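You operate a simulated robot arm through the tools that you are given. There is no shell and no other tool. Be economical: measure what you need, move in short steps, check, and stop when the job is done.

You run a simulated two-armed robot. Do the job below in one go: nothing can be reset, and whatever is moved stays where it is left.

## Task
Wipe up the spill on the top of the baking table with the dish cloth and put it back.
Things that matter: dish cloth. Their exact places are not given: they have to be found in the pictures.

It is judged by the outcome, as a careful person would: the job done as asked, and still so three seconds after it is handed in. It fails if anything else is knocked over, pushed out of place, dropped, spilled or broken. Flat cloth is picked up by pressing the open fingertips on it (5 to 10 N) and closing them slowly along it; thin cloth reads only 2 to 8 mm in the jaws.

## Robot
Two 7-joint arms with two-finger parallel grippers on one trunk, on a base that drives. Base frame: it is fixed to the floor where the robot stands at the start and does not move with it; the origin is under the middle of the robot, x ahead of it, y to its left, z up. Units: mm, rad, N and s.
The left shoulder is at the start at [70, 163, 1095], the right one opposite. Payload 3.43 kg a hand.
The TCP of each hand is the grasp point between the finger pads, 34 mm short of the fingertips. In the tool frame z runs along the fingers and y along their closing line. Largest opening 128 mm; finger width 24, thickness 12; the body of the gripper, 48 by 130 mm, starts 96 mm behind the TCP.
Orientation is that of the tool frame in the base frame, as a unit quaternion [w, x, y, z]. With the fingers straight down and closing along the base's y, the tool's x points along the base's -x, its y along +y and its z along -z.

## Interface
- The arms move only by the tool arm_command. It takes "left_plan", "right_plan" or both (then of equal length, played together; a hand with none holds still); each is a list of rows, each an object (a shift or turn left out is 0, a gripper value left out holds the last) with "dp": the shift along the tool's x, y, z in cm, a list of three; "rot": the turn, a rotation vector about the tool's x, y, z in rad, a list of three. In form: [{"dp": [dx, dy, dz], "rot": [wx, wy, wz]}, ...]. A call has 1 to 20 rows; each row shifts and turns the commanded pose from where the row before left it, along the tool's axes as they then stand. "left_grip" and "right_grip" are, for a hand that has rows, the closure, from 0 (fully open) to 1 (shut), set as the call begins (left out, the last holds). Each row takes 0.2 s and may step no farther than 50 mm and 0.15 rad from the row before; otherwise, or with a gripper value out of range, the whole call is refused. Where a pose cannot be reached the arm comes as near as it can. A force on the tool above 40 N (or 10 N above the force at the start of the call, whichever is more), or a blocked arm, ends the call early, and 0.2 s more pass. The fingers move at their own pace (about 153 mm/s each) and stop on an object; they squeeze with about 43 N. The grip force told is the motor's: it shows also when the fingers shut on nothing. Time passes only in rows, and 0.2 s behind the last, so rows that do not move let the fingers close. The reply holds the time, the measured pose of the TCP, the force on the tool along the base axes, the opening and the grip force, in the units named above and with some noise, with the torque about the TCP (base axes, N m) and any sound that the robot's microphone picked up.
- Cameras (640 x 400 px; columns grow to the right, rows downward): "scene" is now at [136.9, -6.8, 1318]; the picture's right is [-0.09, -1.00, 0.00], its down [-0.60, 0.06, -0.79] and it looks along [0.79, -0.07, -0.61] (base axes); focal length 253 px, centre (320, 200). "left" rides on the left gripper at [76, 11, -160] in its tool frame; the picture's right is [-0.15, 0.99, 0.00], its down [-0.88, -0.13, -0.46] and it looks along [-0.45, -0.07, 0.89] (tool axes); focal length 234 px, centre (320, 200). "right" rides on the right gripper at [76, -11, -160] in its tool frame; the picture's right is [0.15, 0.99, 0.00], its down [-0.88, 0.13, -0.46] and it looks along [-0.45, 0.07, 0.89] (tool axes); focal length 234 px, centre (320, 200).
- get_image(camera): a new picture of that camera. No time passes.
- slide_trunk(by): slides the trunk up (or, below 0, down) by that many mm; the arms and the scene camera ride with it, the base frame stays. It gives what a move gives, with no picture.
- roll_base(legs): drives the robot by 1 to 6 legs, each [ahead, left, turn to the left] in mm, mm and rad, along the robot's own axes; the way and the turn of a leg run together, so that a leg with both is an arc; at most 1500 mm and 3.142 rad a leg. The arms and the cameras ride along, it lands a little off, and it stops where it bumps. It gives what a move gives.
- turn_head(pan, tilt): turns the head with the scene camera to pan (to the left, within 1.501 rad either way) and tilt (down, from -0.506 to 1.204), counted from straight ahead of the robot. It gives what a move gives.
- probe_pixels(camera, pixels): for up to 12 pixels [column, row] of the newest picture of that camera ("zoom" is the newest enlarged one), the place [x, y, z] in the base frame of the surface seen there, good to about 2 mm. No time passes.
- close_up(camera, box): a new picture of the part [left, top, right, bottom] of that camera's present view, enlarged. No time passes.
- finish_job(): hands the job in; it is judged then, once.

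Go step by step. Measure first, check grasps and placings, and put right what went wrong. The budget is 80 turns and 70 pictures, counting those below and the enlarged ones. Unless the task says otherwise, let go and move clear before handing in, and close with one line.

The tools are called after "Request:" by a JSON object that holds its "op" and its "data". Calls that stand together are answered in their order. arm_command: Moves the arms, as the interface text tells. Its arguments: {"type":"object","properties":{"left_plan":{"type":"array","items":{"type":"object","properties":{"dp":{"type":"array","items":{"type":"number"}},"rot":{"type":"array","items":{"type":"number"}}}}},"left_grip":{"type":"number"},"right_plan":{"type":"array","items":{"type":"object","properties":{"dp":{"type":"array","items":{"type":"number"}},"rot":{"type":"array","items":{"type":"number"}}}}},"right_grip":{"type":"number"}},"required":[]} The other tools are called the same way: slide_trunk (by) slides the trunk up or down; roll_base (legs) drives the base; turn_head (pan, tilt) turns the head that bears the scene camera; get_image (camera) takes a picture; probe_pixels (camera, pixels) gives the place of the surface under pixels of a picture; close_up (camera, box) takes an enlarged picture of a part of a camera's view; finish_job () hands the job in.

At the start:

```text
clock: 0.0
left_ee_pos: [640.8, 331.9, 1043.3]
left_tcp_rot: [0.0, -0.001, 1.0, 0.001]
left_ft_force: [0.5, 0.1, -0.7]
left_ft_torque: [0.0, 0.03, 0.0]
left_gripper_width: 128.1
left_finger_force: 0.0
right_ee_pos: [632.3, -249.5, 1089.5]
right_tcp_rot: [0.001, 0.0, 1.0, 0.0]
right_ft_force: [-0.5, 1.0, 1.0]
right_ft_torque: [-0.03, -0.01, 0.02]
right_gripper_width: 128.0
right_finger_force: 0.0
trunk travel left (down, up): [-575.0, 365.0]
robot x, y, heading: [-1.1, 0.2, 0.002]
head pan, tilt: [-0.094, 0.653]
```

scene: 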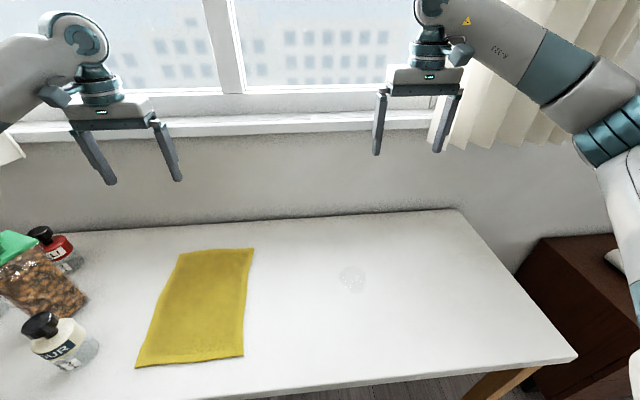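
right: 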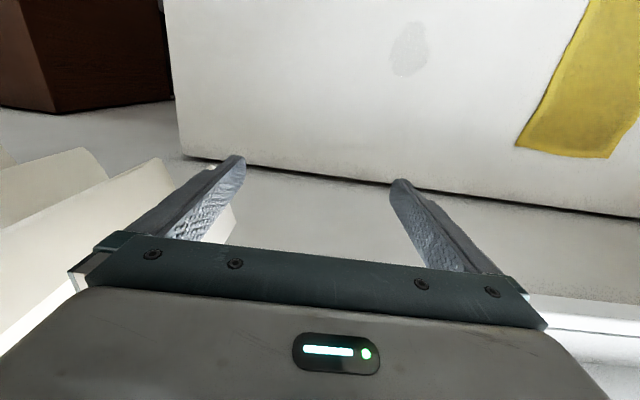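
left: 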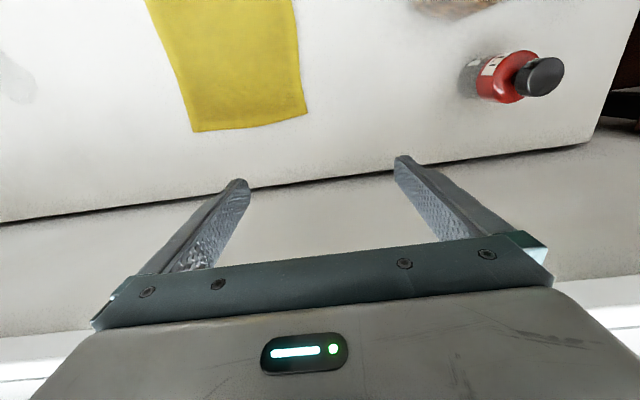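

The scene shows the yellow cloth (corners near (180,252), (254,248), (243,356), (136,367)) and a faint spill at (353,279). I'll measure them first.

Request:
{"op": "probe_pixels", "data": {"camera": "scene", "pixels": [[181, 254], [252, 250], [242, 354], [138, 365], [200, 305], [353, 279], [340, 279], [366, 279], [353, 266], [353, 292], [455, 211], [570, 355]]}}

Request:
{"op": "close_up", "data": {"camera": "scene", "box": [300, 240, 400, 320]}}

Request:
{"op": "close_up", "data": {"camera": "scene", "box": [120, 230, 280, 380]}}

```text
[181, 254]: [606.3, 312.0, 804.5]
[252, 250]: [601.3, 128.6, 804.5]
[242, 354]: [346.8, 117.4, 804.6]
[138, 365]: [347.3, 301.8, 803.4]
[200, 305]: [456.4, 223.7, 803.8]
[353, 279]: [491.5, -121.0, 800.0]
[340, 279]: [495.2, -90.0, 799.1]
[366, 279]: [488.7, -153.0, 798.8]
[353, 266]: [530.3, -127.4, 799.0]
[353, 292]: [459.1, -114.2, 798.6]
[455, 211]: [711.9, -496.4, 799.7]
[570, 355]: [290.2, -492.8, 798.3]
```

```text
5.00 times, centred on (350, 280) of scene
```

zoom: 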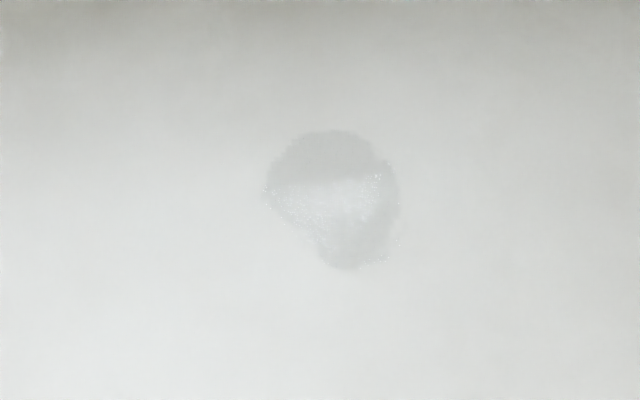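

```text
2.67 times, centred on (200, 305) of scene
```

zoom: 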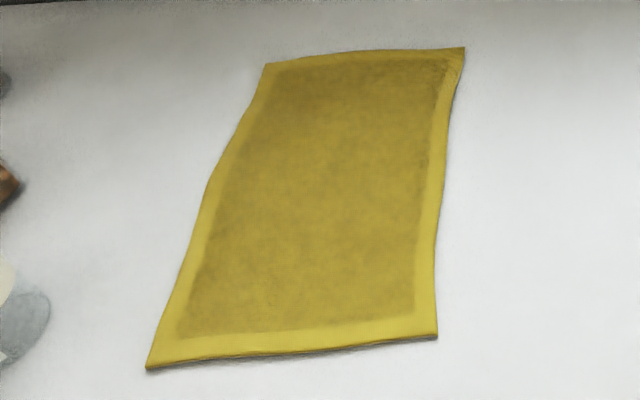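

The cloth lies flat at x 347–605, y 117–312, top z≈804, and the spill is centred near (493,-121) and about 75×60 mm on the z≈799 top. I plan to grip the far edge with both hands, closing along x, so first I'll turn both wrists 90° and check the neighbouring objects.

Request:
{"op": "arm_command", "data": {"left_plan": [{"rot": [0, 0, 0.1428]}, {"rot": [0, 0, 0.1428]}, {"rot": [0, 0, 0.1428]}, {"rot": [0, 0, 0.1428]}, {"rot": [0, 0, 0.1428]}, {"rot": [0, 0, 0.1428]}, {"rot": [0, 0, 0.1428]}, {"rot": [0, 0, 0.1428]}, {"rot": [0, 0, 0.1428]}, {"rot": [0, 0, 0.1428]}, {"rot": [0, 0, 0.1428]}, {}], "right_plan": [{"rot": [0, 0, -0.1428]}, {"rot": [0, 0, -0.1428]}, {"rot": [0, 0, -0.1428]}, {"rot": [0, 0, -0.1428]}, {"rot": [0, 0, -0.1428]}, {"rot": [0, 0, -0.1428]}, {"rot": [0, 0, -0.1428]}, {"rot": [0, 0, -0.1428]}, {"rot": [0, 0, -0.1428]}, {"rot": [0, 0, -0.1428]}, {"rot": [0, 0, -0.1428]}, {}], "left_grip": 0.69, "right_grip": 0.69}}

Request:
{"op": "probe_pixels", "data": {"camera": "scene", "pixels": [[70, 262], [45, 232], [60, 245], [80, 300], [40, 322], [90, 350], [300, 130], [300, 180]]}}

```text
clock: 2.6
left_ee_pos: [641.9, 331.4, 1043.4]
left_tcp_rot: [0.0, 0.708, 0.706, 0.0]
left_ft_force: [0.2, -1.0, 0.6]
left_ft_torque: [0.02, 0.0, 0.01]
left_gripper_width: 39.9
left_finger_force: 0.1
right_ee_pos: [443.7, -132.8, 1057.8]
right_tcp_rot: [0.0, -0.707, 0.707, 0.0]
right_ft_force: [0.5, 0.5, 0.0]
right_ft_torque: [-0.01, 0.01, -0.01]
right_gripper_width: 39.6
right_finger_force: 0.1
right hand out of reach, approached as far as the arm can: row 6, 7, 8, 9, 10, 11
trunk travel left (down, up): [-575.0, 365.0]
robot x, y, heading: [0.7, 0.6, -0.0]
head pan, tilt: [-0.094, 0.653]
```

```text
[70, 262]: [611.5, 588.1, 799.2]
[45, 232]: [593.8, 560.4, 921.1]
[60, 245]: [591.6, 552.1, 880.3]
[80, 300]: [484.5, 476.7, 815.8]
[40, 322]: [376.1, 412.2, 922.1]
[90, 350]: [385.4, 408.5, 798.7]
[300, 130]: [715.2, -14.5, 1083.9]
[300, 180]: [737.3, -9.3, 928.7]
```

The left wrist turned in place, but the right hit its reach limit and slid to (444,-133,1058). I'll move the right hand down and left in small steps, and take the left hand above its grip spot.

Request:
{"op": "arm_command", "data": {"left_plan": [{"dp": [-1, -1.8, 3]}, {"dp": [-1, -1.8, 3]}, {"dp": [-1, -1.8, 3]}, {"dp": [-1.5, -1.8, 3]}, {}], "right_plan": [{"dp": [0, 0, 4]}, {"dp": [0, 0, 4]}, {"dp": [0, 0, 4]}, {"dp": [-4, 0, 2]}, {}]}}

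```text
clock: 3.8
left_ee_pos: [568.5, 285.1, 922.8]
left_tcp_rot: [0.001, 0.706, 0.708, 0.0]
left_ft_force: [0.4, -0.2, 0.6]
left_ft_torque: [0.01, 0.0, -0.01]
left_gripper_width: 39.7
left_finger_force: 0.1
right_ee_pos: [442.1, -91.3, 928.0]
right_tcp_rot: [-0.001, -0.707, 0.708, 0.0]
right_ft_force: [0.3, -0.1, -1.1]
right_ft_torque: [0.01, -0.01, 0.0]
right_gripper_width: 39.7
right_finger_force: 0.1
right hand out of reach, approached as far as the arm can: row 3
trunk travel left (down, up): [-575.0, 365.0]
robot x, y, heading: [0.8, -0.7, -0.005]
head pan, tilt: [-0.094, 0.653]
```

The left hand is above its grip spot, and the right hand now follows from (442,-91,928). I'll move the right hand toward (568,150,923).

Request:
{"op": "arm_command", "data": {"right_plan": [{"dp": [-4, -2.1, 0]}, {"dp": [-4, -2.1, 0]}, {"dp": [-4, -2.1, 0]}, {"dp": [-4, -2.1, 0]}, {"dp": [-4, -2.1, 0]}, {"dp": [-4, -2.1, 0.5]}, {}]}}

Request:
{"op": "get_image", "data": {"camera": "scene"}}

```text
clock: 5.4
left_ee_pos: [568.4, 283.5, 921.8]
left_tcp_rot: [0.0, 0.706, 0.708, 0.0]
left_ft_force: [-0.4, 0.1, 0.7]
left_ft_torque: [-0.01, 0.01, 0.0]
left_gripper_width: 39.6
left_finger_force: 0.0
right_ee_pos: [486.0, 4.1, 928.1]
right_tcp_rot: [-0.003, -0.7, 0.715, 0.004]
right_ft_force: [0.0, 0.1, -0.5]
right_ft_torque: [-0.01, 0.01, 0.02]
right_gripper_width: 39.6
right_finger_force: 0.0
right hand out of reach, approached as far as the arm can: row 2, 3, 4, 5, 6
trunk travel left (down, up): [-575.0, 365.0]
robot x, y, heading: [3.6, -2.2, -0.002]
head pan, tilt: [-0.094, 0.653]
```

```text
64 pictures are left
```

scene: 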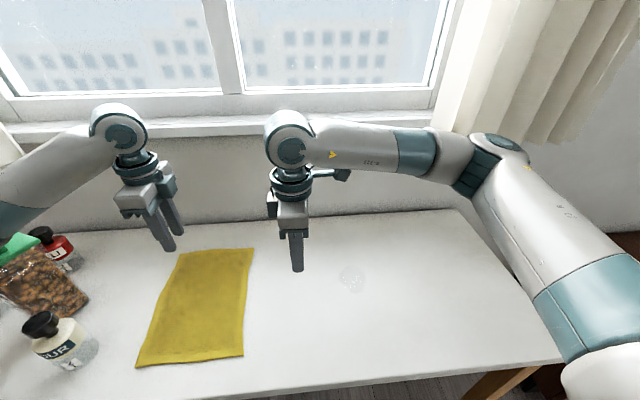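

The right wrist is limited in that turn, stuck at (486,4). I'll turn the right hand back so it closes along y and move it on from there.

Request:
{"op": "arm_command", "data": {"right_plan": [{"rot": [0, 0, 0.1428]}, {"rot": [0, 0, 0.1428]}, {"rot": [0, 0, 0.1428]}, {"rot": [0, 0, 0.1428]}, {"rot": [0, 0, 0.1428]}, {"rot": [0, 0, 0.1428]}, {"rot": [0, 0, 0.1428]}, {"rot": [0, 0, 0.1428]}, {"rot": [0, 0, 0.1428]}, {"rot": [0, 0, 0.1428]}, {"rot": [0, 0, 0.1428]}, {}]}}

Request:
{"op": "arm_command", "data": {"right_plan": [{"dp": [-2.5, 3.5, 0]}, {"dp": [-2.5, 3.5, 0]}, {"dp": [-2.5, 3.5, 0]}, {"dp": [-2.5, 3.5, 0]}, {}]}}

```text
clock: 8.0
left_ee_pos: [567.9, 283.8, 922.3]
left_tcp_rot: [0.0, 0.707, 0.708, 0.0]
left_ft_force: [-0.3, 0.1, 0.5]
left_ft_torque: [-0.01, 0.01, -0.03]
left_gripper_width: 39.9
left_finger_force: 0.1
right_ee_pos: [484.3, 7.4, 928.1]
right_tcp_rot: [0.001, 0.001, 1.0, 0.0]
right_ft_force: [0.6, 0.2, 0.4]
right_ft_torque: [0.03, 0.01, -0.01]
right_gripper_width: 39.6
right_finger_force: 0.1
trunk travel left (down, up): [-575.0, 365.0]
robot x, y, heading: [-0.4, -1.0, 0.002]
head pan, tilt: [-0.094, 0.653]
```

```text
clock: 9.2
left_ee_pos: [568.3, 283.2, 921.9]
left_tcp_rot: [0.0, 0.707, 0.708, 0.0]
left_ft_force: [0.2, -0.3, -0.7]
left_ft_torque: [0.03, 0.0, 0.0]
left_gripper_width: 39.8
left_finger_force: 0.0
right_ee_pos: [585.2, 148.4, 929.0]
right_tcp_rot: [0.0, 0.001, 1.0, 0.0]
right_ft_force: [0.5, -0.5, 0.0]
right_ft_torque: [-0.02, 0.05, -0.01]
right_gripper_width: 39.9
right_finger_force: 0.1
trunk travel left (down, up): [-575.0, 365.0]
robot x, y, heading: [-1.1, -0.4, -0.0]
head pan, tilt: [-0.094, 0.653]
```

The right hand now reaches (585,148). I'll shift it to y≈165 so both fingers land on the cloth, then lower both hands to just above it.

Request:
{"op": "arm_command", "data": {"left_plan": [{"dp": [0, 0, 2]}, {"dp": [0, 0, 2]}, {"dp": [0, 0, 2]}, {"dp": [0, 0, 2]}, {}], "right_plan": [{"dp": [0, 1.6, 2.0]}, {"dp": [0, 0, 2.3]}, {"dp": [0, 0, 2.3]}, {"dp": [0, 0, 2]}, {}]}}

Request:
{"op": "get_image", "data": {"camera": "scene"}}

Request:
{"op": "get_image", "data": {"camera": "right"}}

Request:
{"op": "get_image", "data": {"camera": "left"}}

```text
clock: 10.4
left_ee_pos: [561.7, 272.6, 860.4]
left_tcp_rot: [0.002, 0.707, 0.707, 0.014]
left_ft_force: [-0.3, 0.4, -12.8]
left_ft_torque: [-0.1, 0.04, -0.03]
left_gripper_width: 39.8
left_finger_force: 0.1
right_ee_pos: [577.4, 150.7, 853.2]
right_tcp_rot: [0.006, 0.0, 1.0, 0.008]
right_ft_force: [1.2, 0.8, -1.5]
right_ft_torque: [-0.07, 0.08, -0.02]
right_gripper_width: 39.7
right_finger_force: 0.0
trunk travel left (down, up): [-575.0, 365.0]
robot x, y, heading: [-3.0, 2.3, -0.0]
head pan, tilt: [-0.094, 0.653]
```

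```text
63 pictures are left
```

scene: 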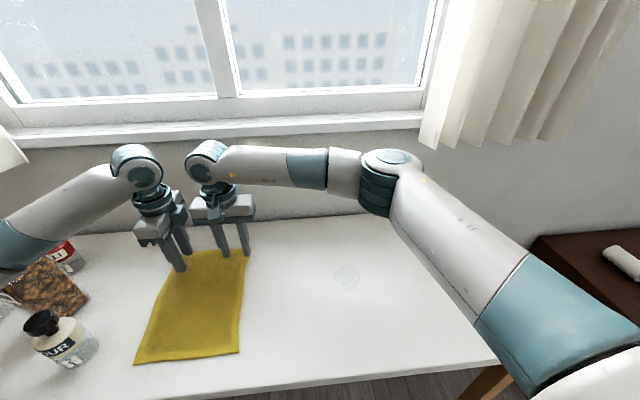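

```text
62 pictures are left
```

right: 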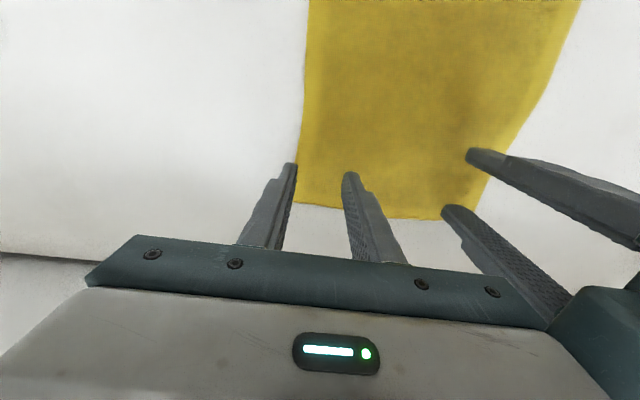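

```text
61 pictures are left
```

left: 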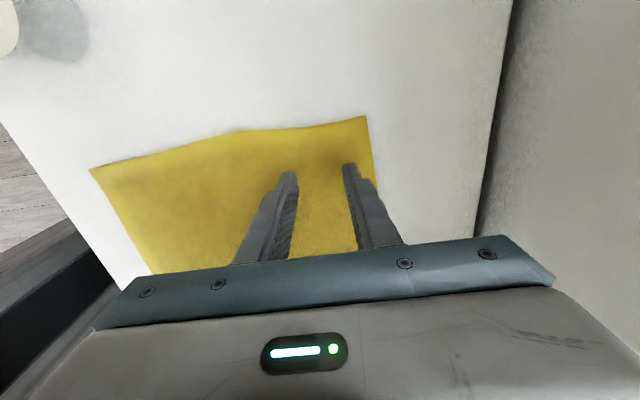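

The left hand reads -12.8 N at z 860 and both hands are off their targets, so something is touching, either between the wrists or at the left forearm near the bottles. I'll raise both hands and look.

Request:
{"op": "arm_command", "data": {"left_plan": [{"dp": [0, 0, -3]}, {"dp": [0, 0, -3]}, {"dp": [0, 0, -3]}, {}], "right_plan": [{"dp": [0, 0, -3]}, {"dp": [0, -2, -3]}, {"dp": [0, -4, -3]}, {}]}}

Request:
{"op": "turn_head", "data": {"pan": 0.45, "tilt": 0.75}}

Request:
{"op": "get_image", "data": {"camera": "scene"}}

```text
clock: 11.4
left_ee_pos: [568.4, 287.9, 930.5]
left_tcp_rot: [0.001, 0.706, 0.708, -0.001]
left_ft_force: [-0.2, 0.8, 0.0]
left_ft_torque: [-0.02, 0.03, -0.02]
left_gripper_width: 39.8
left_finger_force: 0.1
right_ee_pos: [585.4, 106.0, 931.4]
right_tcp_rot: [-0.001, -0.001, 1.0, -0.001]
right_ft_force: [0.5, -0.1, -0.4]
right_ft_torque: [-0.01, 0.0, -0.04]
right_gripper_width: 40.0
right_finger_force: 0.0
trunk travel left (down, up): [-575.0, 365.0]
robot x, y, heading: [1.4, 0.9, -0.005]
head pan, tilt: [-0.094, 0.653]
```

```text
clock: 12.4
left_ee_pos: [568.9, 286.0, 931.4]
left_tcp_rot: [0.0, 0.707, 0.707, 0.0]
left_ft_force: [-0.2, 0.1, -0.7]
left_ft_torque: [0.01, 0.0, -0.01]
left_gripper_width: 39.7
left_finger_force: 0.0
right_ee_pos: [586.5, 104.1, 931.4]
right_tcp_rot: [-0.001, -0.001, 1.0, 0.0]
right_ft_force: [0.3, -0.6, -0.3]
right_ft_torque: [0.01, -0.03, 0.0]
right_gripper_width: 39.8
right_finger_force: 0.1
trunk travel left (down, up): [-575.0, 365.0]
robot x, y, heading: [0.1, 1.0, -0.005]
head pan, tilt: [0.45, 0.75]
```

```text
60 pictures are left
```

scene: 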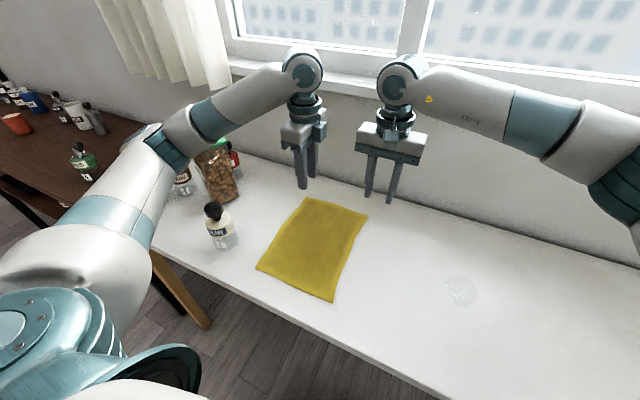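

Everything is upright. The left forearm passes close over the bag and red bottle, so I'll measure the clearance there.

Request:
{"op": "close_up", "data": {"camera": "scene", "box": [140, 80, 300, 260]}}

Request:
{"op": "probe_pixels", "data": {"camera": "scene", "pixels": [[213, 152], [224, 147], [235, 148], [237, 158], [212, 205], [218, 165], [183, 178], [215, 120], [180, 140], [165, 160], [240, 110], [205, 140]]}}

```text
2.22 times, centred on (220, 170) of scene
```

zoom: 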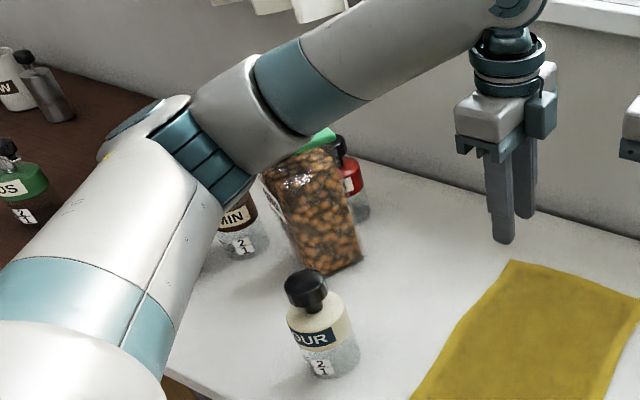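

```text
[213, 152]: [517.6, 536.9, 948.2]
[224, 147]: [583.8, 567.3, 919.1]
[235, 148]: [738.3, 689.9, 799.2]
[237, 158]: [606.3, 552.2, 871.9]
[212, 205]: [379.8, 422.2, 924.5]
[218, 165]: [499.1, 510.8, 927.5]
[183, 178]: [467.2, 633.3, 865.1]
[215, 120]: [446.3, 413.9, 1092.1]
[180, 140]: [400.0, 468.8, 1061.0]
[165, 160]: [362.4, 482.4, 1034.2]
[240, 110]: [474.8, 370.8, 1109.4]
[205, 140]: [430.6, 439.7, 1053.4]
```

The bottles clear the forearm by a modest margin. The likely cause is the right gripper body (to y≈230) meeting the left gripper's side block, so I'll widen the gap with left at y≈295 and right at y≈147, a narrower right opening, and lower gradually.

Request:
{"op": "arm_command", "data": {"left_plan": [{"dp": [0.9, 0, 0]}, {}, {"dp": [0, 0, 2]}, {"dp": [0, 0, 2]}, {"dp": [0, 0, 1]}, {}], "right_plan": [{"dp": [0, 2.2, 0]}, {"dp": [0, 2.1, 0]}, {"dp": [0, 0, 2]}, {"dp": [0, 0, 2]}, {"dp": [0, 0, 1]}, {}], "right_grip": 0.8}}

Request:
{"op": "get_image", "data": {"camera": "scene"}}

```text
clock: 13.8
left_ee_pos: [569.8, 297.0, 882.5]
left_tcp_rot: [0.0, 0.706, 0.708, 0.0]
left_ft_force: [-0.3, 0.4, -0.1]
left_ft_torque: [-0.04, 0.01, 0.0]
left_gripper_width: 39.8
left_finger_force: 0.1
right_ee_pos: [586.5, 147.3, 881.8]
right_tcp_rot: [0.0, 0.0, 1.0, 0.0]
right_ft_force: [0.0, -1.3, -0.2]
right_ft_torque: [0.01, 0.01, -0.01]
right_gripper_width: 25.5
right_finger_force: 0.1
trunk travel left (down, up): [-575.0, 365.0]
robot x, y, heading: [3.4, 1.7, 0.004]
head pan, tilt: [0.45, 0.75]
```

```text
58 pictures are left
```

scene: 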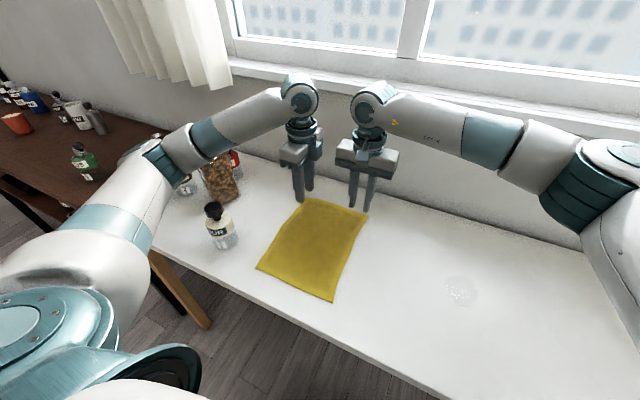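

There is no contact at z≈882 and both hands are on target. I'll go down 3 cm more.

Request:
{"op": "arm_command", "data": {"left_plan": [{"dp": [0, 0, 1]}, {"dp": [0, 0, 1]}, {"dp": [0, 0, 1]}, {}], "right_plan": [{"dp": [0, 0, 1]}, {"dp": [0, 0, 1]}, {"dp": [0, 0, 1]}, {}]}}

```text
clock: 14.8
left_ee_pos: [569.2, 295.5, 852.8]
left_tcp_rot: [0.0, 0.706, 0.708, 0.0]
left_ft_force: [-0.7, -0.6, 0.0]
left_ft_torque: [-0.01, -0.03, -0.01]
left_gripper_width: 39.6
left_finger_force: 0.0
right_ee_pos: [587.1, 146.4, 852.2]
right_tcp_rot: [0.0, -0.001, 1.0, 0.0]
right_ft_force: [0.8, 0.1, 0.2]
right_ft_torque: [0.0, 0.02, 0.01]
right_gripper_width: 25.6
right_finger_force: 0.1
trunk travel left (down, up): [-575.0, 365.0]
robot x, y, heading: [-4.2, -0.4, -0.002]
head pan, tilt: [0.45, 0.75]
```

The way is free and the tips are at z≈818. I'll approach to contact now.

Request:
{"op": "arm_command", "data": {"left_plan": [{"dp": [0, 0, 0.6]}, {"dp": [0, 0, 0.6]}, {"dp": [0, 0, 0.3]}, {}], "right_plan": [{"dp": [0, 0, 0.6]}, {"dp": [0, 0, 0.6]}, {"dp": [0, 0, 0.3]}, {}]}}

Request:
{"op": "get_image", "data": {"camera": "right"}}

Request:
{"op": "get_image", "data": {"camera": "left"}}

```text
clock: 15.8
left_ee_pos: [568.3, 295.2, 839.4]
left_tcp_rot: [0.0, 0.706, 0.708, 0.0]
left_ft_force: [0.0, -0.7, 1.0]
left_ft_torque: [0.03, -0.01, 0.03]
left_gripper_width: 39.5
left_finger_force: 0.1
right_ee_pos: [586.7, 146.3, 837.6]
right_tcp_rot: [-0.001, 0.0, 1.0, 0.0]
right_ft_force: [1.4, -0.3, 3.1]
right_ft_torque: [0.02, -0.03, 0.01]
right_gripper_width: 25.5
right_finger_force: 0.1
trunk travel left (down, up): [-575.0, 365.0]
robot x, y, heading: [-0.4, -1.0, -0.003]
head pan, tilt: [0.45, 0.75]
```

```text
57 pictures are left
```

right: 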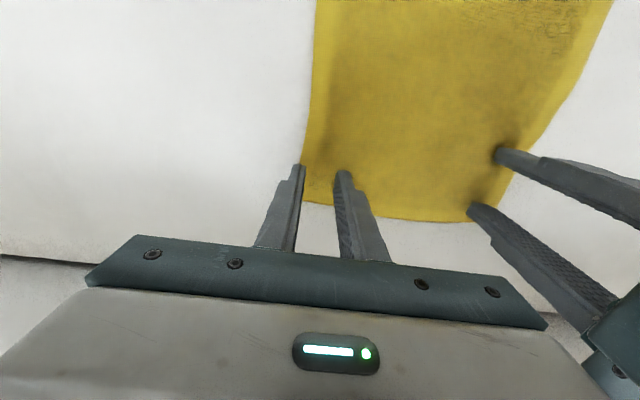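

```text
56 pictures are left
```

left: 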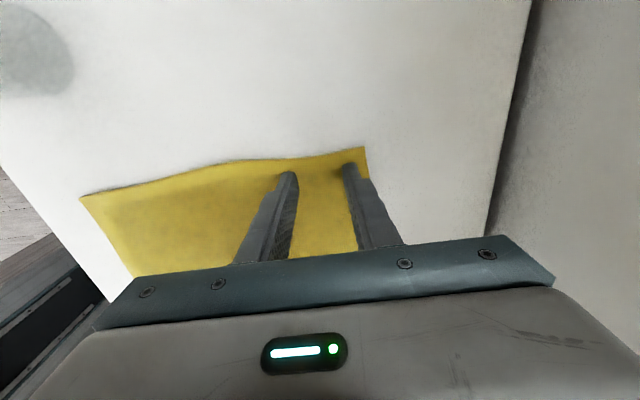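

Contact is starting at 3 N on the right. The right outer finger sits just on the cloth's corner edge at (304,168), so I'll move it slightly inward and then press both hands down.

Request:
{"op": "arm_command", "data": {"left_plan": [{}, {}, {"dp": [0, 0, 0.15]}, {"dp": [0, 0, 0.15]}, {}], "right_plan": [{"dp": [0, 0, -0.5]}, {"dp": [0.5, 0.9, 0]}, {"dp": [0, 0, 0.5]}, {"dp": [0, 0, 0.1]}, {}]}}

```text
clock: 17.0
left_ee_pos: [568.3, 295.0, 837.8]
left_tcp_rot: [0.001, 0.707, 0.707, 0.001]
left_ft_force: [3.9, 0.9, 20.6]
left_ft_torque: [0.05, -0.13, -0.07]
left_gripper_width: 39.7
left_finger_force: 0.0
right_ee_pos: [580.5, 155.4, 837.9]
right_tcp_rot: [0.001, 0.0, 1.0, 0.001]
right_ft_force: [1.3, 1.7, 3.5]
right_ft_torque: [0.05, -0.02, -0.01]
right_gripper_width: 25.6
right_finger_force: 0.1
trunk travel left (down, up): [-575.0, 365.0]
robot x, y, heading: [0.2, 1.7, -0.002]
head pan, tilt: [0.45, 0.75]
```

The left hand presses at 20 N, which is too much, and the right at 3.5 N. I'll trim both to about 8 N and begin closing in stages.

Request:
{"op": "arm_command", "data": {"left_plan": [{"dp": [0, 0, -0.12]}, {}], "right_plan": [{"dp": [0, 0, 0.05]}, {}]}}

Request:
{"op": "arm_command", "data": {"left_plan": [{}, {}], "right_plan": [{}, {}], "left_grip": 0.76, "right_grip": 0.84}}

```text
clock: 17.6
left_ee_pos: [567.6, 294.6, 836.8]
left_tcp_rot: [0.0, 0.706, 0.708, 0.001]
left_ft_force: [4.6, 0.4, 17.6]
left_ft_torque: [0.07, -0.2, 0.03]
left_gripper_width: 39.3
left_finger_force: 0.0
right_ee_pos: [580.0, 154.8, 837.1]
right_tcp_rot: [0.001, 0.0, 1.0, 0.0]
right_ft_force: [1.0, 1.5, 7.7]
right_ft_torque: [-0.02, -0.05, 0.02]
right_gripper_width: 25.6
right_finger_force: 0.0
trunk travel left (down, up): [-575.0, 365.0]
robot x, y, heading: [1.5, -1.0, -0.001]
head pan, tilt: [0.45, 0.75]
```

```text
clock: 18.2
left_ee_pos: [566.2, 294.9, 835.3]
left_tcp_rot: [0.001, 0.706, 0.708, 0.001]
left_ft_force: [-1.3, -1.6, 16.4]
left_ft_torque: [0.01, 0.02, -0.02]
left_gripper_width: 29.2
left_finger_force: 0.0
right_ee_pos: [580.5, 153.7, 838.3]
right_tcp_rot: [0.001, 0.0, 1.0, 0.0]
right_ft_force: [0.4, 0.0, 6.2]
right_ft_torque: [-0.01, -0.03, 0.01]
right_gripper_width: 19.7
right_finger_force: 0.1
trunk travel left (down, up): [-575.0, 365.0]
robot x, y, heading: [0.0, -1.6, -0.004]
head pan, tilt: [0.45, 0.75]
```

The left hand still presses at 16 N, so I'll ease it up 1 mm and continue closing both.

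Request:
{"op": "arm_command", "data": {"left_plan": [{"dp": [0, 0, -0.12]}, {}], "right_plan": [{}, {}], "left_grip": 0.83, "right_grip": 0.89}}

Request:
{"op": "arm_command", "data": {"left_plan": [{}, {}], "right_plan": [{}, {}], "left_grip": 0.9, "right_grip": 0.93}}

Request:
{"op": "get_image", "data": {"camera": "right"}}

Request:
{"op": "get_image", "data": {"camera": "left"}}

```text
clock: 18.8
left_ee_pos: [566.3, 294.4, 836.0]
left_tcp_rot: [0.0, 0.707, 0.708, 0.0]
left_ft_force: [0.1, -2.9, 8.8]
left_ft_torque: [-0.06, 0.01, 0.0]
left_gripper_width: 20.6
left_finger_force: 0.1
right_ee_pos: [578.1, 154.1, 838.1]
right_tcp_rot: [0.001, 0.0, 1.0, 0.0]
right_ft_force: [-1.4, 0.3, 9.0]
right_ft_torque: [-0.01, 0.03, 0.0]
right_gripper_width: 13.7
right_finger_force: 0.1
trunk travel left (down, up): [-575.0, 365.0]
robot x, y, heading: [-1.5, -2.8, 0.0]
head pan, tilt: [0.45, 0.75]
```

```text
clock: 19.4
left_ee_pos: [567.5, 296.3, 838.3]
left_tcp_rot: [0.0, 0.706, 0.708, 0.0]
left_ft_force: [-0.8, -1.7, 7.1]
left_ft_torque: [-0.12, 0.02, -0.01]
left_gripper_width: 12.7
left_finger_force: 0.1
right_ee_pos: [579.6, 156.2, 837.9]
right_tcp_rot: [0.001, 0.0, 1.0, 0.0]
right_ft_force: [-0.5, 3.0, 10.3]
right_ft_torque: [0.09, 0.01, -0.02]
right_gripper_width: 9.0
right_finger_force: 0.1
trunk travel left (down, up): [-575.0, 365.0]
robot x, y, heading: [-2.2, 3.3, 0.0]
head pan, tilt: [0.45, 0.75]
```

```text
55 pictures are left
```

right: 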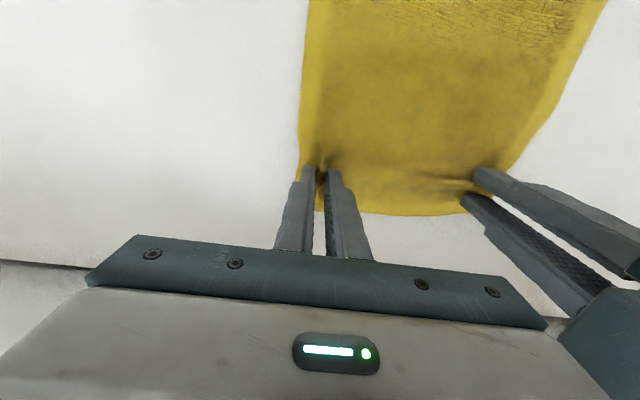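

```text
54 pictures are left
```

left: 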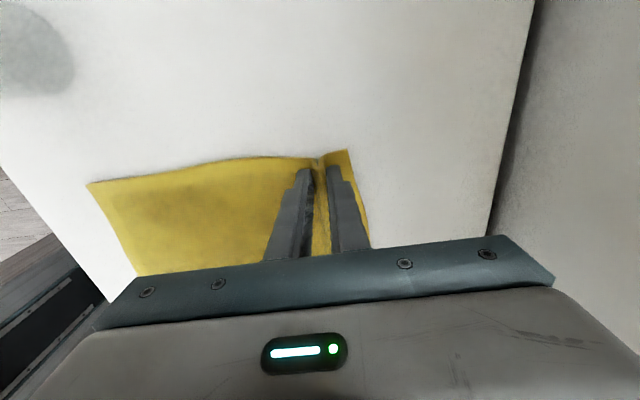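

Ridges are forming in both jaws. I'll close fully and check the widths.

Request:
{"op": "arm_command", "data": {"left_plan": [{}, {}, {}], "right_plan": [{}, {}, {}], "left_grip": 1.0, "right_grip": 1.0}}

Request:
{"op": "arm_command", "data": {"left_plan": [{"dp": [0, 0, -2]}, {"dp": [0, 0, -2]}, {"dp": [0, 0, -2]}, {}], "right_plan": [{"dp": [0, 0, -2]}, {"dp": [0, 0, -2]}, {"dp": [0, 0, -2]}, {}]}}

Request:
{"op": "get_image", "data": {"camera": "scene"}}

```text
clock: 20.2
left_ee_pos: [568.5, 295.2, 838.1]
left_tcp_rot: [0.001, 0.707, 0.707, 0.001]
left_ft_force: [0.5, -6.5, 6.0]
left_ft_torque: [-0.22, -0.08, 0.01]
left_gripper_width: 4.5
left_finger_force: 39.1
right_ee_pos: [579.6, 153.6, 837.3]
right_tcp_rot: [0.0, 0.001, 1.0, 0.001]
right_ft_force: [0.4, 6.2, 12.1]
right_ft_torque: [0.18, 0.0, -0.01]
right_gripper_width: 3.4
right_finger_force: 38.3
trunk travel left (down, up): [-575.0, 365.0]
robot x, y, heading: [1.6, -2.1, 0.0]
head pan, tilt: [0.45, 0.75]
```

```text
clock: 21.2
left_ee_pos: [567.5, 296.9, 897.1]
left_tcp_rot: [0.0, 0.706, 0.708, 0.0]
left_ft_force: [-0.5, -6.7, -0.3]
left_ft_torque: [-0.21, -0.02, -0.01]
left_gripper_width: 4.9
left_finger_force: 38.8
right_ee_pos: [582.9, 155.7, 895.5]
right_tcp_rot: [-0.001, 0.0, 1.0, -0.001]
right_ft_force: [-0.4, 5.6, 0.3]
right_ft_torque: [0.19, 0.04, 0.0]
right_gripper_width: 3.5
right_finger_force: 38.1
trunk travel left (down, up): [-575.0, 365.0]
robot x, y, heading: [-1.5, -4.5, -0.001]
head pan, tilt: [0.45, 0.75]
```

```text
53 pictures are left
```

scene: 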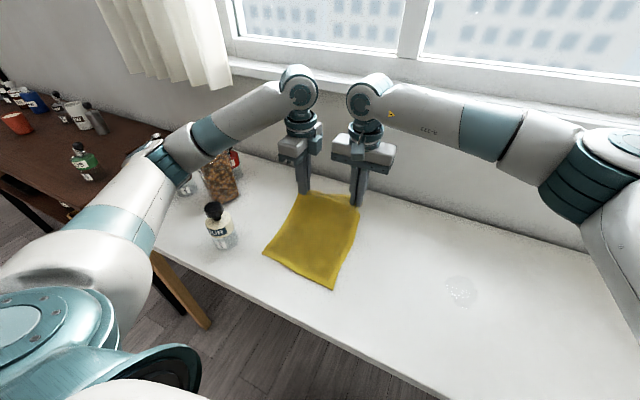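

Both jaws hold cloth, at 4.9 and 3.5 mm with about 38 N. I'll lift using the trunk and carry using the base, so the arm posture stays good.

Request:
{"op": "slide_trunk", "data": {"by": 170}}

Request:
{"op": "get_image", "data": {"camera": "scene"}}

```text
clock: 23.1
left_ee_pos: [568.6, 298.0, 1065.3]
left_tcp_rot: [0.0, 0.707, 0.707, 0.0]
left_ft_force: [0.9, -6.2, 0.1]
left_ft_torque: [-0.23, -0.03, 0.03]
left_gripper_width: 4.4
left_finger_force: 39.1
right_ee_pos: [583.0, 156.2, 1065.5]
right_tcp_rot: [0.0, 0.0, 1.0, 0.0]
right_ft_force: [-1.2, 6.3, -0.7]
right_ft_torque: [0.24, 0.01, -0.01]
right_gripper_width: 3.4
right_finger_force: 38.3
trunk travel left (down, up): [-745.0, 195.0]
robot x, y, heading: [3.9, -3.4, -0.001]
head pan, tilt: [0.45, 0.75]
```

```text
52 pictures are left
```

scene: 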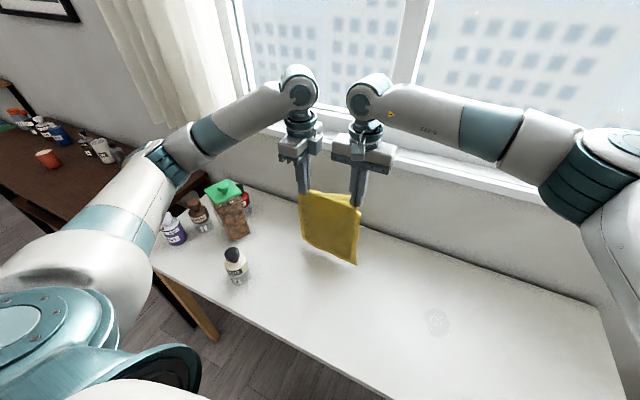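

The cloth hangs cleanly from both hands. Before driving I'll check the space on the robot's right.

Request:
{"op": "turn_head", "data": {"pan": -0.8, "tilt": 0.75}}

Request:
{"op": "get_image", "data": {"camera": "scene"}}

```text
clock: 24.5
left_ee_pos: [569.1, 297.0, 1067.0]
left_tcp_rot: [-0.001, 0.706, 0.708, 0.0]
left_ft_force: [1.2, -6.0, 0.0]
left_ft_torque: [-0.23, -0.04, 0.02]
left_gripper_width: 4.9
left_finger_force: 38.7
right_ee_pos: [582.5, 153.9, 1066.2]
right_tcp_rot: [-0.001, 0.0, 1.0, 0.0]
right_ft_force: [-0.8, 7.0, -0.1]
right_ft_torque: [0.22, 0.02, 0.01]
right_gripper_width: 3.5
right_finger_force: 37.9
trunk travel left (down, up): [-745.0, 195.0]
robot x, y, heading: [-0.1, -0.6, -0.002]
head pan, tilt: [-0.799, 0.75]
```

```text
51 pictures are left
```

scene: 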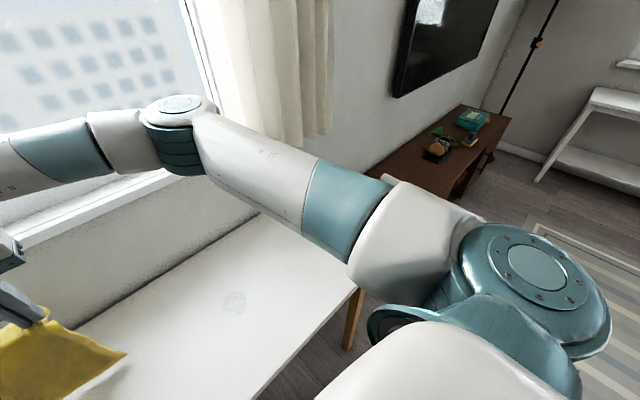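

The right side is clear apart from the curtain near the elbow. I'll probe that gap.

Request:
{"op": "probe_pixels", "data": {"camera": "scene", "pixels": [[180, 108], [195, 130], [150, 110], [170, 165], [240, 100], [260, 120], [300, 120], [325, 110], [235, 160], [440, 140], [440, 215], [234, 302]]}}

```text
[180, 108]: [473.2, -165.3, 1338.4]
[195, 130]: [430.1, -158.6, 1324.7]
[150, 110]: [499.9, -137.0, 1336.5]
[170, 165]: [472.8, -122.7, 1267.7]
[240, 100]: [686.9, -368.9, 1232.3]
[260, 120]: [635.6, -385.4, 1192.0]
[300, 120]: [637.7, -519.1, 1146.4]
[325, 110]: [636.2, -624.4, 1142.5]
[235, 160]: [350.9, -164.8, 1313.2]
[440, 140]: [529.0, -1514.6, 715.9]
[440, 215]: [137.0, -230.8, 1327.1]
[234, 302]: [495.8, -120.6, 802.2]
```

The elbow (x≲540) clears the curtain (x≈636). I'll drive back 80 and right 345 so the cloth hangs over the spill.

Request:
{"op": "roll_base", "data": {"legs": [[-80, 0, 0], [0, -345, 0]]}}

Request:
{"op": "turn_head", "data": {"pan": 0.1, "tilt": 0.75}}

Request:
{"op": "get_image", "data": {"camera": "scene"}}

```text
clock: 27.5
left_ee_pos: [488.4, -56.3, 1066.2]
left_tcp_rot: [-0.001, 0.707, 0.708, -0.001]
left_ft_force: [0.5, -6.5, 0.1]
left_ft_torque: [-0.18, -0.04, -0.02]
left_gripper_width: 4.7
left_finger_force: 38.6
right_ee_pos: [502.4, -197.2, 1066.0]
right_tcp_rot: [0.001, 0.0, 1.0, 0.0]
right_ft_force: [0.0, 6.1, 0.0]
right_ft_torque: [0.18, 0.02, -0.02]
right_gripper_width: 3.6
right_finger_force: 38.3
trunk travel left (down, up): [-745.0, 195.0]
robot x, y, heading: [-80.8, -352.3, -0.001]
head pan, tilt: [-0.799, 0.75]
```

```text
clock: 28.7
left_ee_pos: [489.0, -56.0, 1067.2]
left_tcp_rot: [0.0, 0.706, 0.708, 0.0]
left_ft_force: [-0.1, -5.3, 0.2]
left_ft_torque: [-0.21, -0.06, -0.03]
left_gripper_width: 4.8
left_finger_force: 39.0
right_ee_pos: [503.1, -196.7, 1066.7]
right_tcp_rot: [0.0, 0.0, 1.0, 0.001]
right_ft_force: [-0.9, 6.1, 0.2]
right_ft_torque: [0.2, 0.02, 0.02]
right_gripper_width: 3.6
right_finger_force: 37.7
trunk travel left (down, up): [-745.0, 195.0]
robot x, y, heading: [-80.4, -351.0, -0.001]
head pan, tilt: [0.099, 0.75]
```

```text
50 pictures are left
```

scene: 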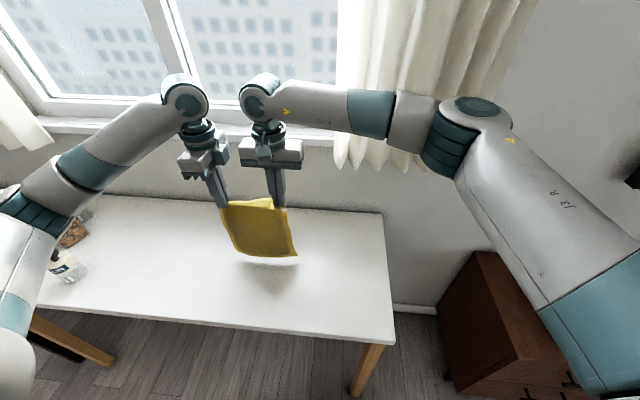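

The cloth is aligned with the spill's y. I'll back up a bit, then alternately lower and move ahead so it lays out flat trailing toward the robot.

Request:
{"op": "roll_base", "data": {"legs": [[-90, 0, 0]]}}

Request:
{"op": "slide_trunk", "data": {"by": -40}}

Request:
{"op": "roll_base", "data": {"legs": [[80, 0, 0]]}}

Request:
{"op": "slide_trunk", "data": {"by": -60}}

Request:
{"op": "roll_base", "data": {"legs": [[60, 0, 0]]}}

Request:
{"op": "slide_trunk", "data": {"by": -70}}

Request:
{"op": "get_image", "data": {"camera": "scene"}}

```text
clock: 29.8
left_ee_pos: [399.9, -56.7, 1066.6]
left_tcp_rot: [-0.001, 0.707, 0.707, 0.0]
left_ft_force: [0.4, -6.8, 0.4]
left_ft_torque: [-0.23, -0.01, -0.01]
left_gripper_width: 4.7
left_finger_force: 39.3
right_ee_pos: [413.5, -198.1, 1066.4]
right_tcp_rot: [0.0, 0.0, 1.0, -0.001]
right_ft_force: [-0.9, 6.1, 0.1]
right_ft_torque: [0.22, -0.01, -0.02]
right_gripper_width: 3.7
right_finger_force: 37.7
trunk travel left (down, up): [-745.0, 195.0]
robot x, y, heading: [-168.8, -352.1, 0.002]
head pan, tilt: [0.099, 0.75]
```

```text
clock: 30.6
left_ee_pos: [399.3, -57.3, 1027.0]
left_tcp_rot: [0.0, 0.707, 0.707, 0.0]
left_ft_force: [0.4, -6.4, 0.0]
left_ft_torque: [-0.2, -0.02, 0.04]
left_gripper_width: 4.6
left_finger_force: 38.9
right_ee_pos: [413.4, -199.0, 1027.1]
right_tcp_rot: [0.0, 0.0, 1.0, 0.0]
right_ft_force: [-0.3, 4.4, -0.5]
right_ft_torque: [0.16, -0.01, -0.02]
right_gripper_width: 3.5
right_finger_force: 38.0
trunk travel left (down, up): [-705.0, 235.0]
robot x, y, heading: [-169.9, -356.7, 0.0]
head pan, tilt: [0.099, 0.75]
```

```text
clock: 31.6
left_ee_pos: [479.1, -56.3, 1026.6]
left_tcp_rot: [0.0, 0.707, 0.707, 0.0]
left_ft_force: [0.6, -5.4, 0.7]
left_ft_torque: [-0.21, -0.04, 0.0]
left_gripper_width: 4.6
left_finger_force: 38.9
right_ee_pos: [492.6, -197.2, 1026.8]
right_tcp_rot: [0.0, 0.0, 1.0, 0.0]
right_ft_force: [-0.6, 5.2, -0.3]
right_ft_torque: [0.2, 0.04, 0.0]
right_gripper_width: 3.4
right_finger_force: 37.2
trunk travel left (down, up): [-705.0, 235.0]
robot x, y, heading: [-90.7, -353.8, -0.002]
head pan, tilt: [0.099, 0.75]
```

```text
clock: 32.6
left_ee_pos: [478.9, -56.3, 967.4]
left_tcp_rot: [0.0, 0.707, 0.707, 0.001]
left_ft_force: [0.0, -5.0, -0.4]
left_ft_torque: [-0.18, -0.05, -0.02]
left_gripper_width: 4.6
left_finger_force: 39.2
right_ee_pos: [491.9, -198.4, 966.0]
right_tcp_rot: [0.0, 0.0, 1.0, 0.001]
right_ft_force: [0.0, 5.3, 0.3]
right_ft_torque: [0.16, -0.04, 0.0]
right_gripper_width: 3.2
right_finger_force: 38.1
trunk travel left (down, up): [-645.0, 295.0]
robot x, y, heading: [-88.8, -355.6, 0.0]
head pan, tilt: [0.099, 0.75]
```

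```text
clock: 33.6
left_ee_pos: [539.1, -57.1, 966.7]
left_tcp_rot: [-0.001, 0.707, 0.707, 0.0]
left_ft_force: [0.7, -5.5, -0.1]
left_ft_torque: [-0.22, 0.01, 0.0]
left_gripper_width: 4.9
left_finger_force: 39.0
right_ee_pos: [552.5, -197.8, 966.2]
right_tcp_rot: [0.0, -0.001, 1.0, 0.0]
right_ft_force: [-0.1, 5.1, -1.0]
right_ft_torque: [0.15, 0.05, 0.0]
right_gripper_width: 3.4
right_finger_force: 38.0
trunk travel left (down, up): [-645.0, 295.0]
robot x, y, heading: [-27.6, -349.8, -0.0]
head pan, tilt: [0.099, 0.75]
```

```text
clock: 34.7
left_ee_pos: [538.6, -57.5, 896.6]
left_tcp_rot: [0.001, 0.707, 0.707, 0.0]
left_ft_force: [0.9, -4.7, -0.4]
left_ft_torque: [-0.18, 0.02, -0.01]
left_gripper_width: 4.5
left_finger_force: 38.5
right_ee_pos: [552.1, -197.9, 897.2]
right_tcp_rot: [0.001, 0.0, 1.0, 0.001]
right_ft_force: [-0.4, 4.6, 0.2]
right_ft_torque: [0.14, 0.01, -0.01]
right_gripper_width: 3.4
right_finger_force: 38.0
trunk travel left (down, up): [-575.0, 365.0]
robot x, y, heading: [-33.5, -352.0, -0.003]
head pan, tilt: [0.099, 0.75]
```

```text
49 pictures are left
```

scene: 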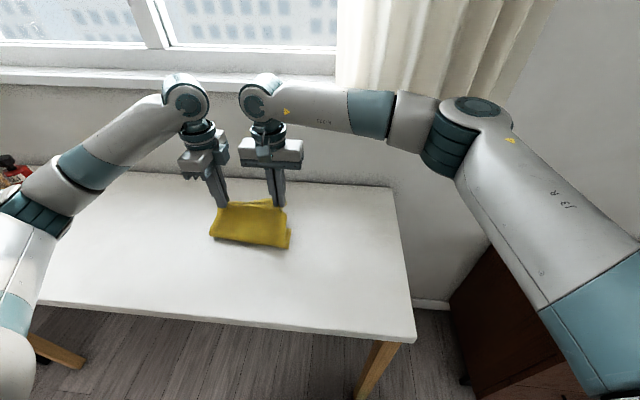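

The cloth looks short, as if its lower part folded. I'll look closer.

Request:
{"op": "close_up", "data": {"camera": "scene", "box": [170, 160, 330, 280]}}

Request:
{"op": "probe_pixels", "data": {"camera": "scene", "pixels": [[212, 235], [250, 243], [288, 248], [250, 225], [250, 210], [215, 220]]}}

Request:
{"op": "get_image", "data": {"camera": "right"}}

```text
3.33 times, centred on (250, 220) of scene
```

zoom: 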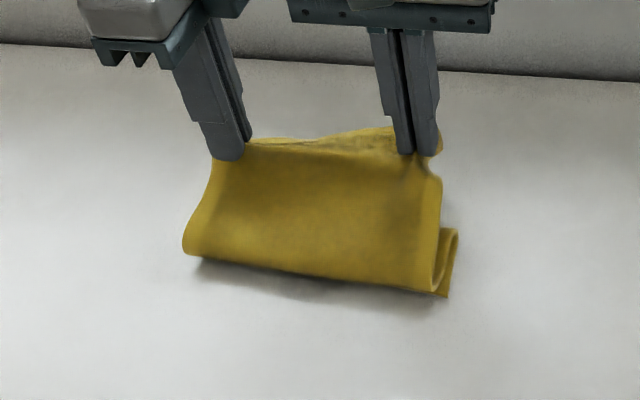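

```text
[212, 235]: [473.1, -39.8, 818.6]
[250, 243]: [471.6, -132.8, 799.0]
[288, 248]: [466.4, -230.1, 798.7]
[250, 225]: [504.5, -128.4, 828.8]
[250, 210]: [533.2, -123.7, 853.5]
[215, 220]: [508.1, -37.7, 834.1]
```

```text
47 pictures are left
```

right: 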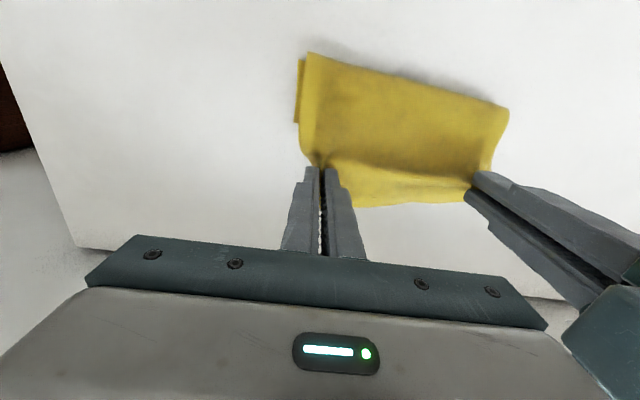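

The lower half folded underneath into a pad (x≈467–560) sitting right over the spill, which works well for wiping. I'll lower further and rub it back and forth and sideways.

Request:
{"op": "arm_command", "data": {"left_plan": [{"dp": [0, 0, 1.5]}, {"dp": [0, 0, 1.5]}, {"dp": [0, 0, 1]}, {"dp": [0, -2, 0.3]}, {"dp": [0, -2, 0]}, {"dp": [0, -2, 0]}, {"dp": [0, -2, 0]}, {"dp": [0, 2, 0]}, {"dp": [0, 2, 0]}, {"dp": [0, 2, 0]}, {"dp": [0, 2, 0]}, {}], "right_plan": [{"dp": [0, 0, 1.5]}, {"dp": [0, 0, 1.5]}, {"dp": [0, 0, 1]}, {"dp": [2, 0, 0.3]}, {"dp": [2, 0, 0]}, {"dp": [2, 0, 0]}, {"dp": [2, 0, 0]}, {"dp": [-2, 0, 0]}, {"dp": [-2, 0, 0]}, {"dp": [-2, 0, 0]}, {"dp": [-2, 0, 0]}, {}]}}

Request:
{"op": "get_image", "data": {"camera": "scene"}}

```text
clock: 37.3
left_ee_pos: [537.9, -57.2, 852.9]
left_tcp_rot: [0.001, 0.707, 0.707, 0.0]
left_ft_force: [0.0, -5.2, -0.1]
left_ft_torque: [-0.19, -0.1, 0.02]
left_gripper_width: 4.6
left_finger_force: 39.2
right_ee_pos: [552.3, -198.8, 853.3]
right_tcp_rot: [0.0, 0.0, 1.0, -0.001]
right_ft_force: [-0.2, 5.3, -0.3]
right_ft_torque: [0.17, 0.01, -0.04]
right_gripper_width: 3.5
right_finger_force: 38.7
trunk travel left (down, up): [-575.0, 365.0]
robot x, y, heading: [-28.9, -355.8, -0.002]
head pan, tilt: [0.099, 0.75]
```

```text
46 pictures are left
```

scene: 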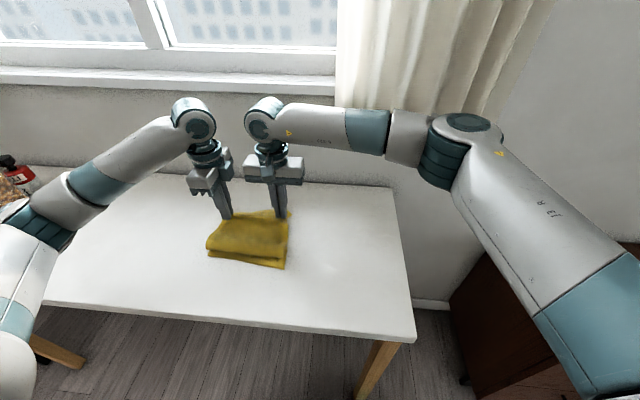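

The readings show no pressing force yet. I'll lower to light contact and rub again, this time including sideways strokes over the spill.

Request:
{"op": "arm_command", "data": {"left_plan": [{"dp": [0, 0, 0.3]}, {"dp": [0, 0, 0.3]}, {"dp": [0, -2, 0]}, {"dp": [0, -2, 0]}, {"dp": [0, -2, 0]}, {"dp": [2, 0, 0]}, {"dp": [2, 0, 0]}, {"dp": [-2, 0, 0]}, {"dp": [-2, 0, 0]}, {"dp": [-2, 0, 0]}, {"dp": [2, 0, 0]}, {"dp": [0, 2, 0]}, {"dp": [0, 2, 0]}, {"dp": [0, 2, 0]}, {}], "right_plan": [{"dp": [0, 0, 0.3]}, {"dp": [0, 0, 0.3]}, {"dp": [2, 0, 0]}, {"dp": [2, 0, 0]}, {"dp": [2, 0, 0]}, {"dp": [0, 2, 0]}, {"dp": [0, 2, 0]}, {"dp": [0, -2, 0]}, {"dp": [0, -2, 0]}, {"dp": [0, -2, 0]}, {"dp": [0, 2, 0]}, {"dp": [-2, 0, 0]}, {"dp": [-2, 0, 0]}, {"dp": [-2, 0, 0]}, {}]}}

Request:
{"op": "get_image", "data": {"camera": "scene"}}

```text
clock: 40.5
left_ee_pos: [538.9, -58.2, 847.6]
left_tcp_rot: [0.0, 0.708, 0.707, 0.001]
left_ft_force: [-0.3, -7.2, -0.5]
left_ft_torque: [-0.19, -0.08, 0.04]
left_gripper_width: 4.5
left_finger_force: 39.0
right_ee_pos: [551.4, -199.3, 848.1]
right_tcp_rot: [0.0, 0.0, 1.0, 0.0]
right_ft_force: [0.7, 7.1, 0.0]
right_ft_torque: [0.2, 0.01, -0.03]
right_gripper_width: 3.6
right_finger_force: 38.2
trunk travel left (down, up): [-575.0, 365.0]
robot x, y, heading: [-31.8, -355.5, -0.001]
head pan, tilt: [0.099, 0.75]
```

```text
45 pictures are left
```

scene: 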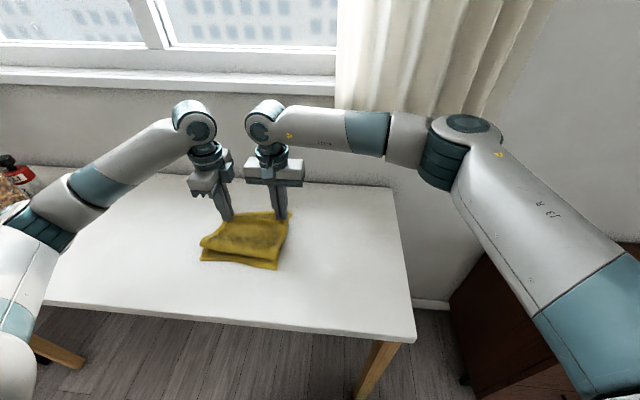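

The cloth shows a dark wet patch at (245,237). I'll lift and inspect the table.

Request:
{"op": "slide_trunk", "data": {"by": 220}}

Request:
{"op": "get_image", "data": {"camera": "scene"}}

Request:
{"op": "close_up", "data": {"camera": "scene", "box": [160, 180, 360, 320]}}

```text
clock: 42.8
left_ee_pos: [538.8, -56.3, 1067.5]
left_tcp_rot: [0.001, 0.707, 0.707, -0.001]
left_ft_force: [0.5, -7.3, -0.4]
left_ft_torque: [-0.23, -0.04, -0.02]
left_gripper_width: 4.5
left_finger_force: 39.6
right_ee_pos: [551.8, -199.9, 1066.9]
right_tcp_rot: [0.0, 0.0, 1.0, 0.0]
right_ft_force: [-0.5, 7.2, -0.4]
right_ft_torque: [0.24, 0.04, -0.02]
right_gripper_width: 3.2
right_finger_force: 38.2
trunk travel left (down, up): [-795.0, 145.0]
robot x, y, heading: [-32.4, -353.2, -0.008]
head pan, tilt: [0.099, 0.75]
```

```text
44 pictures are left
```

scene: 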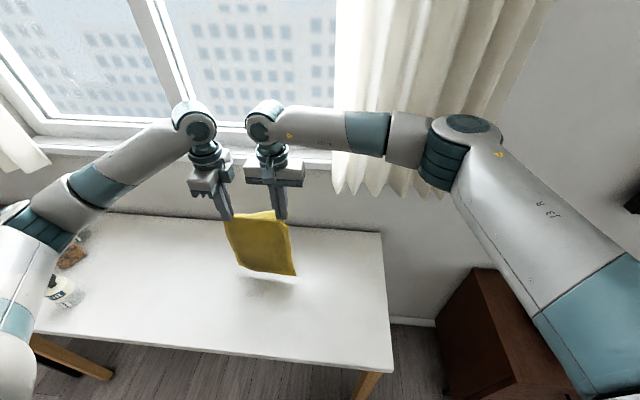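

```text
2.86 times, centred on (260, 250) of scene
```

zoom: 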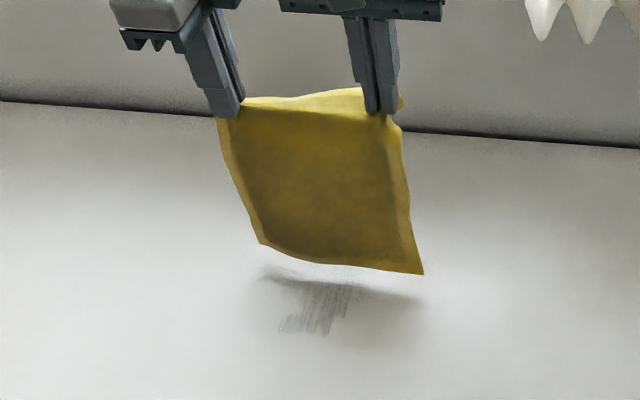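

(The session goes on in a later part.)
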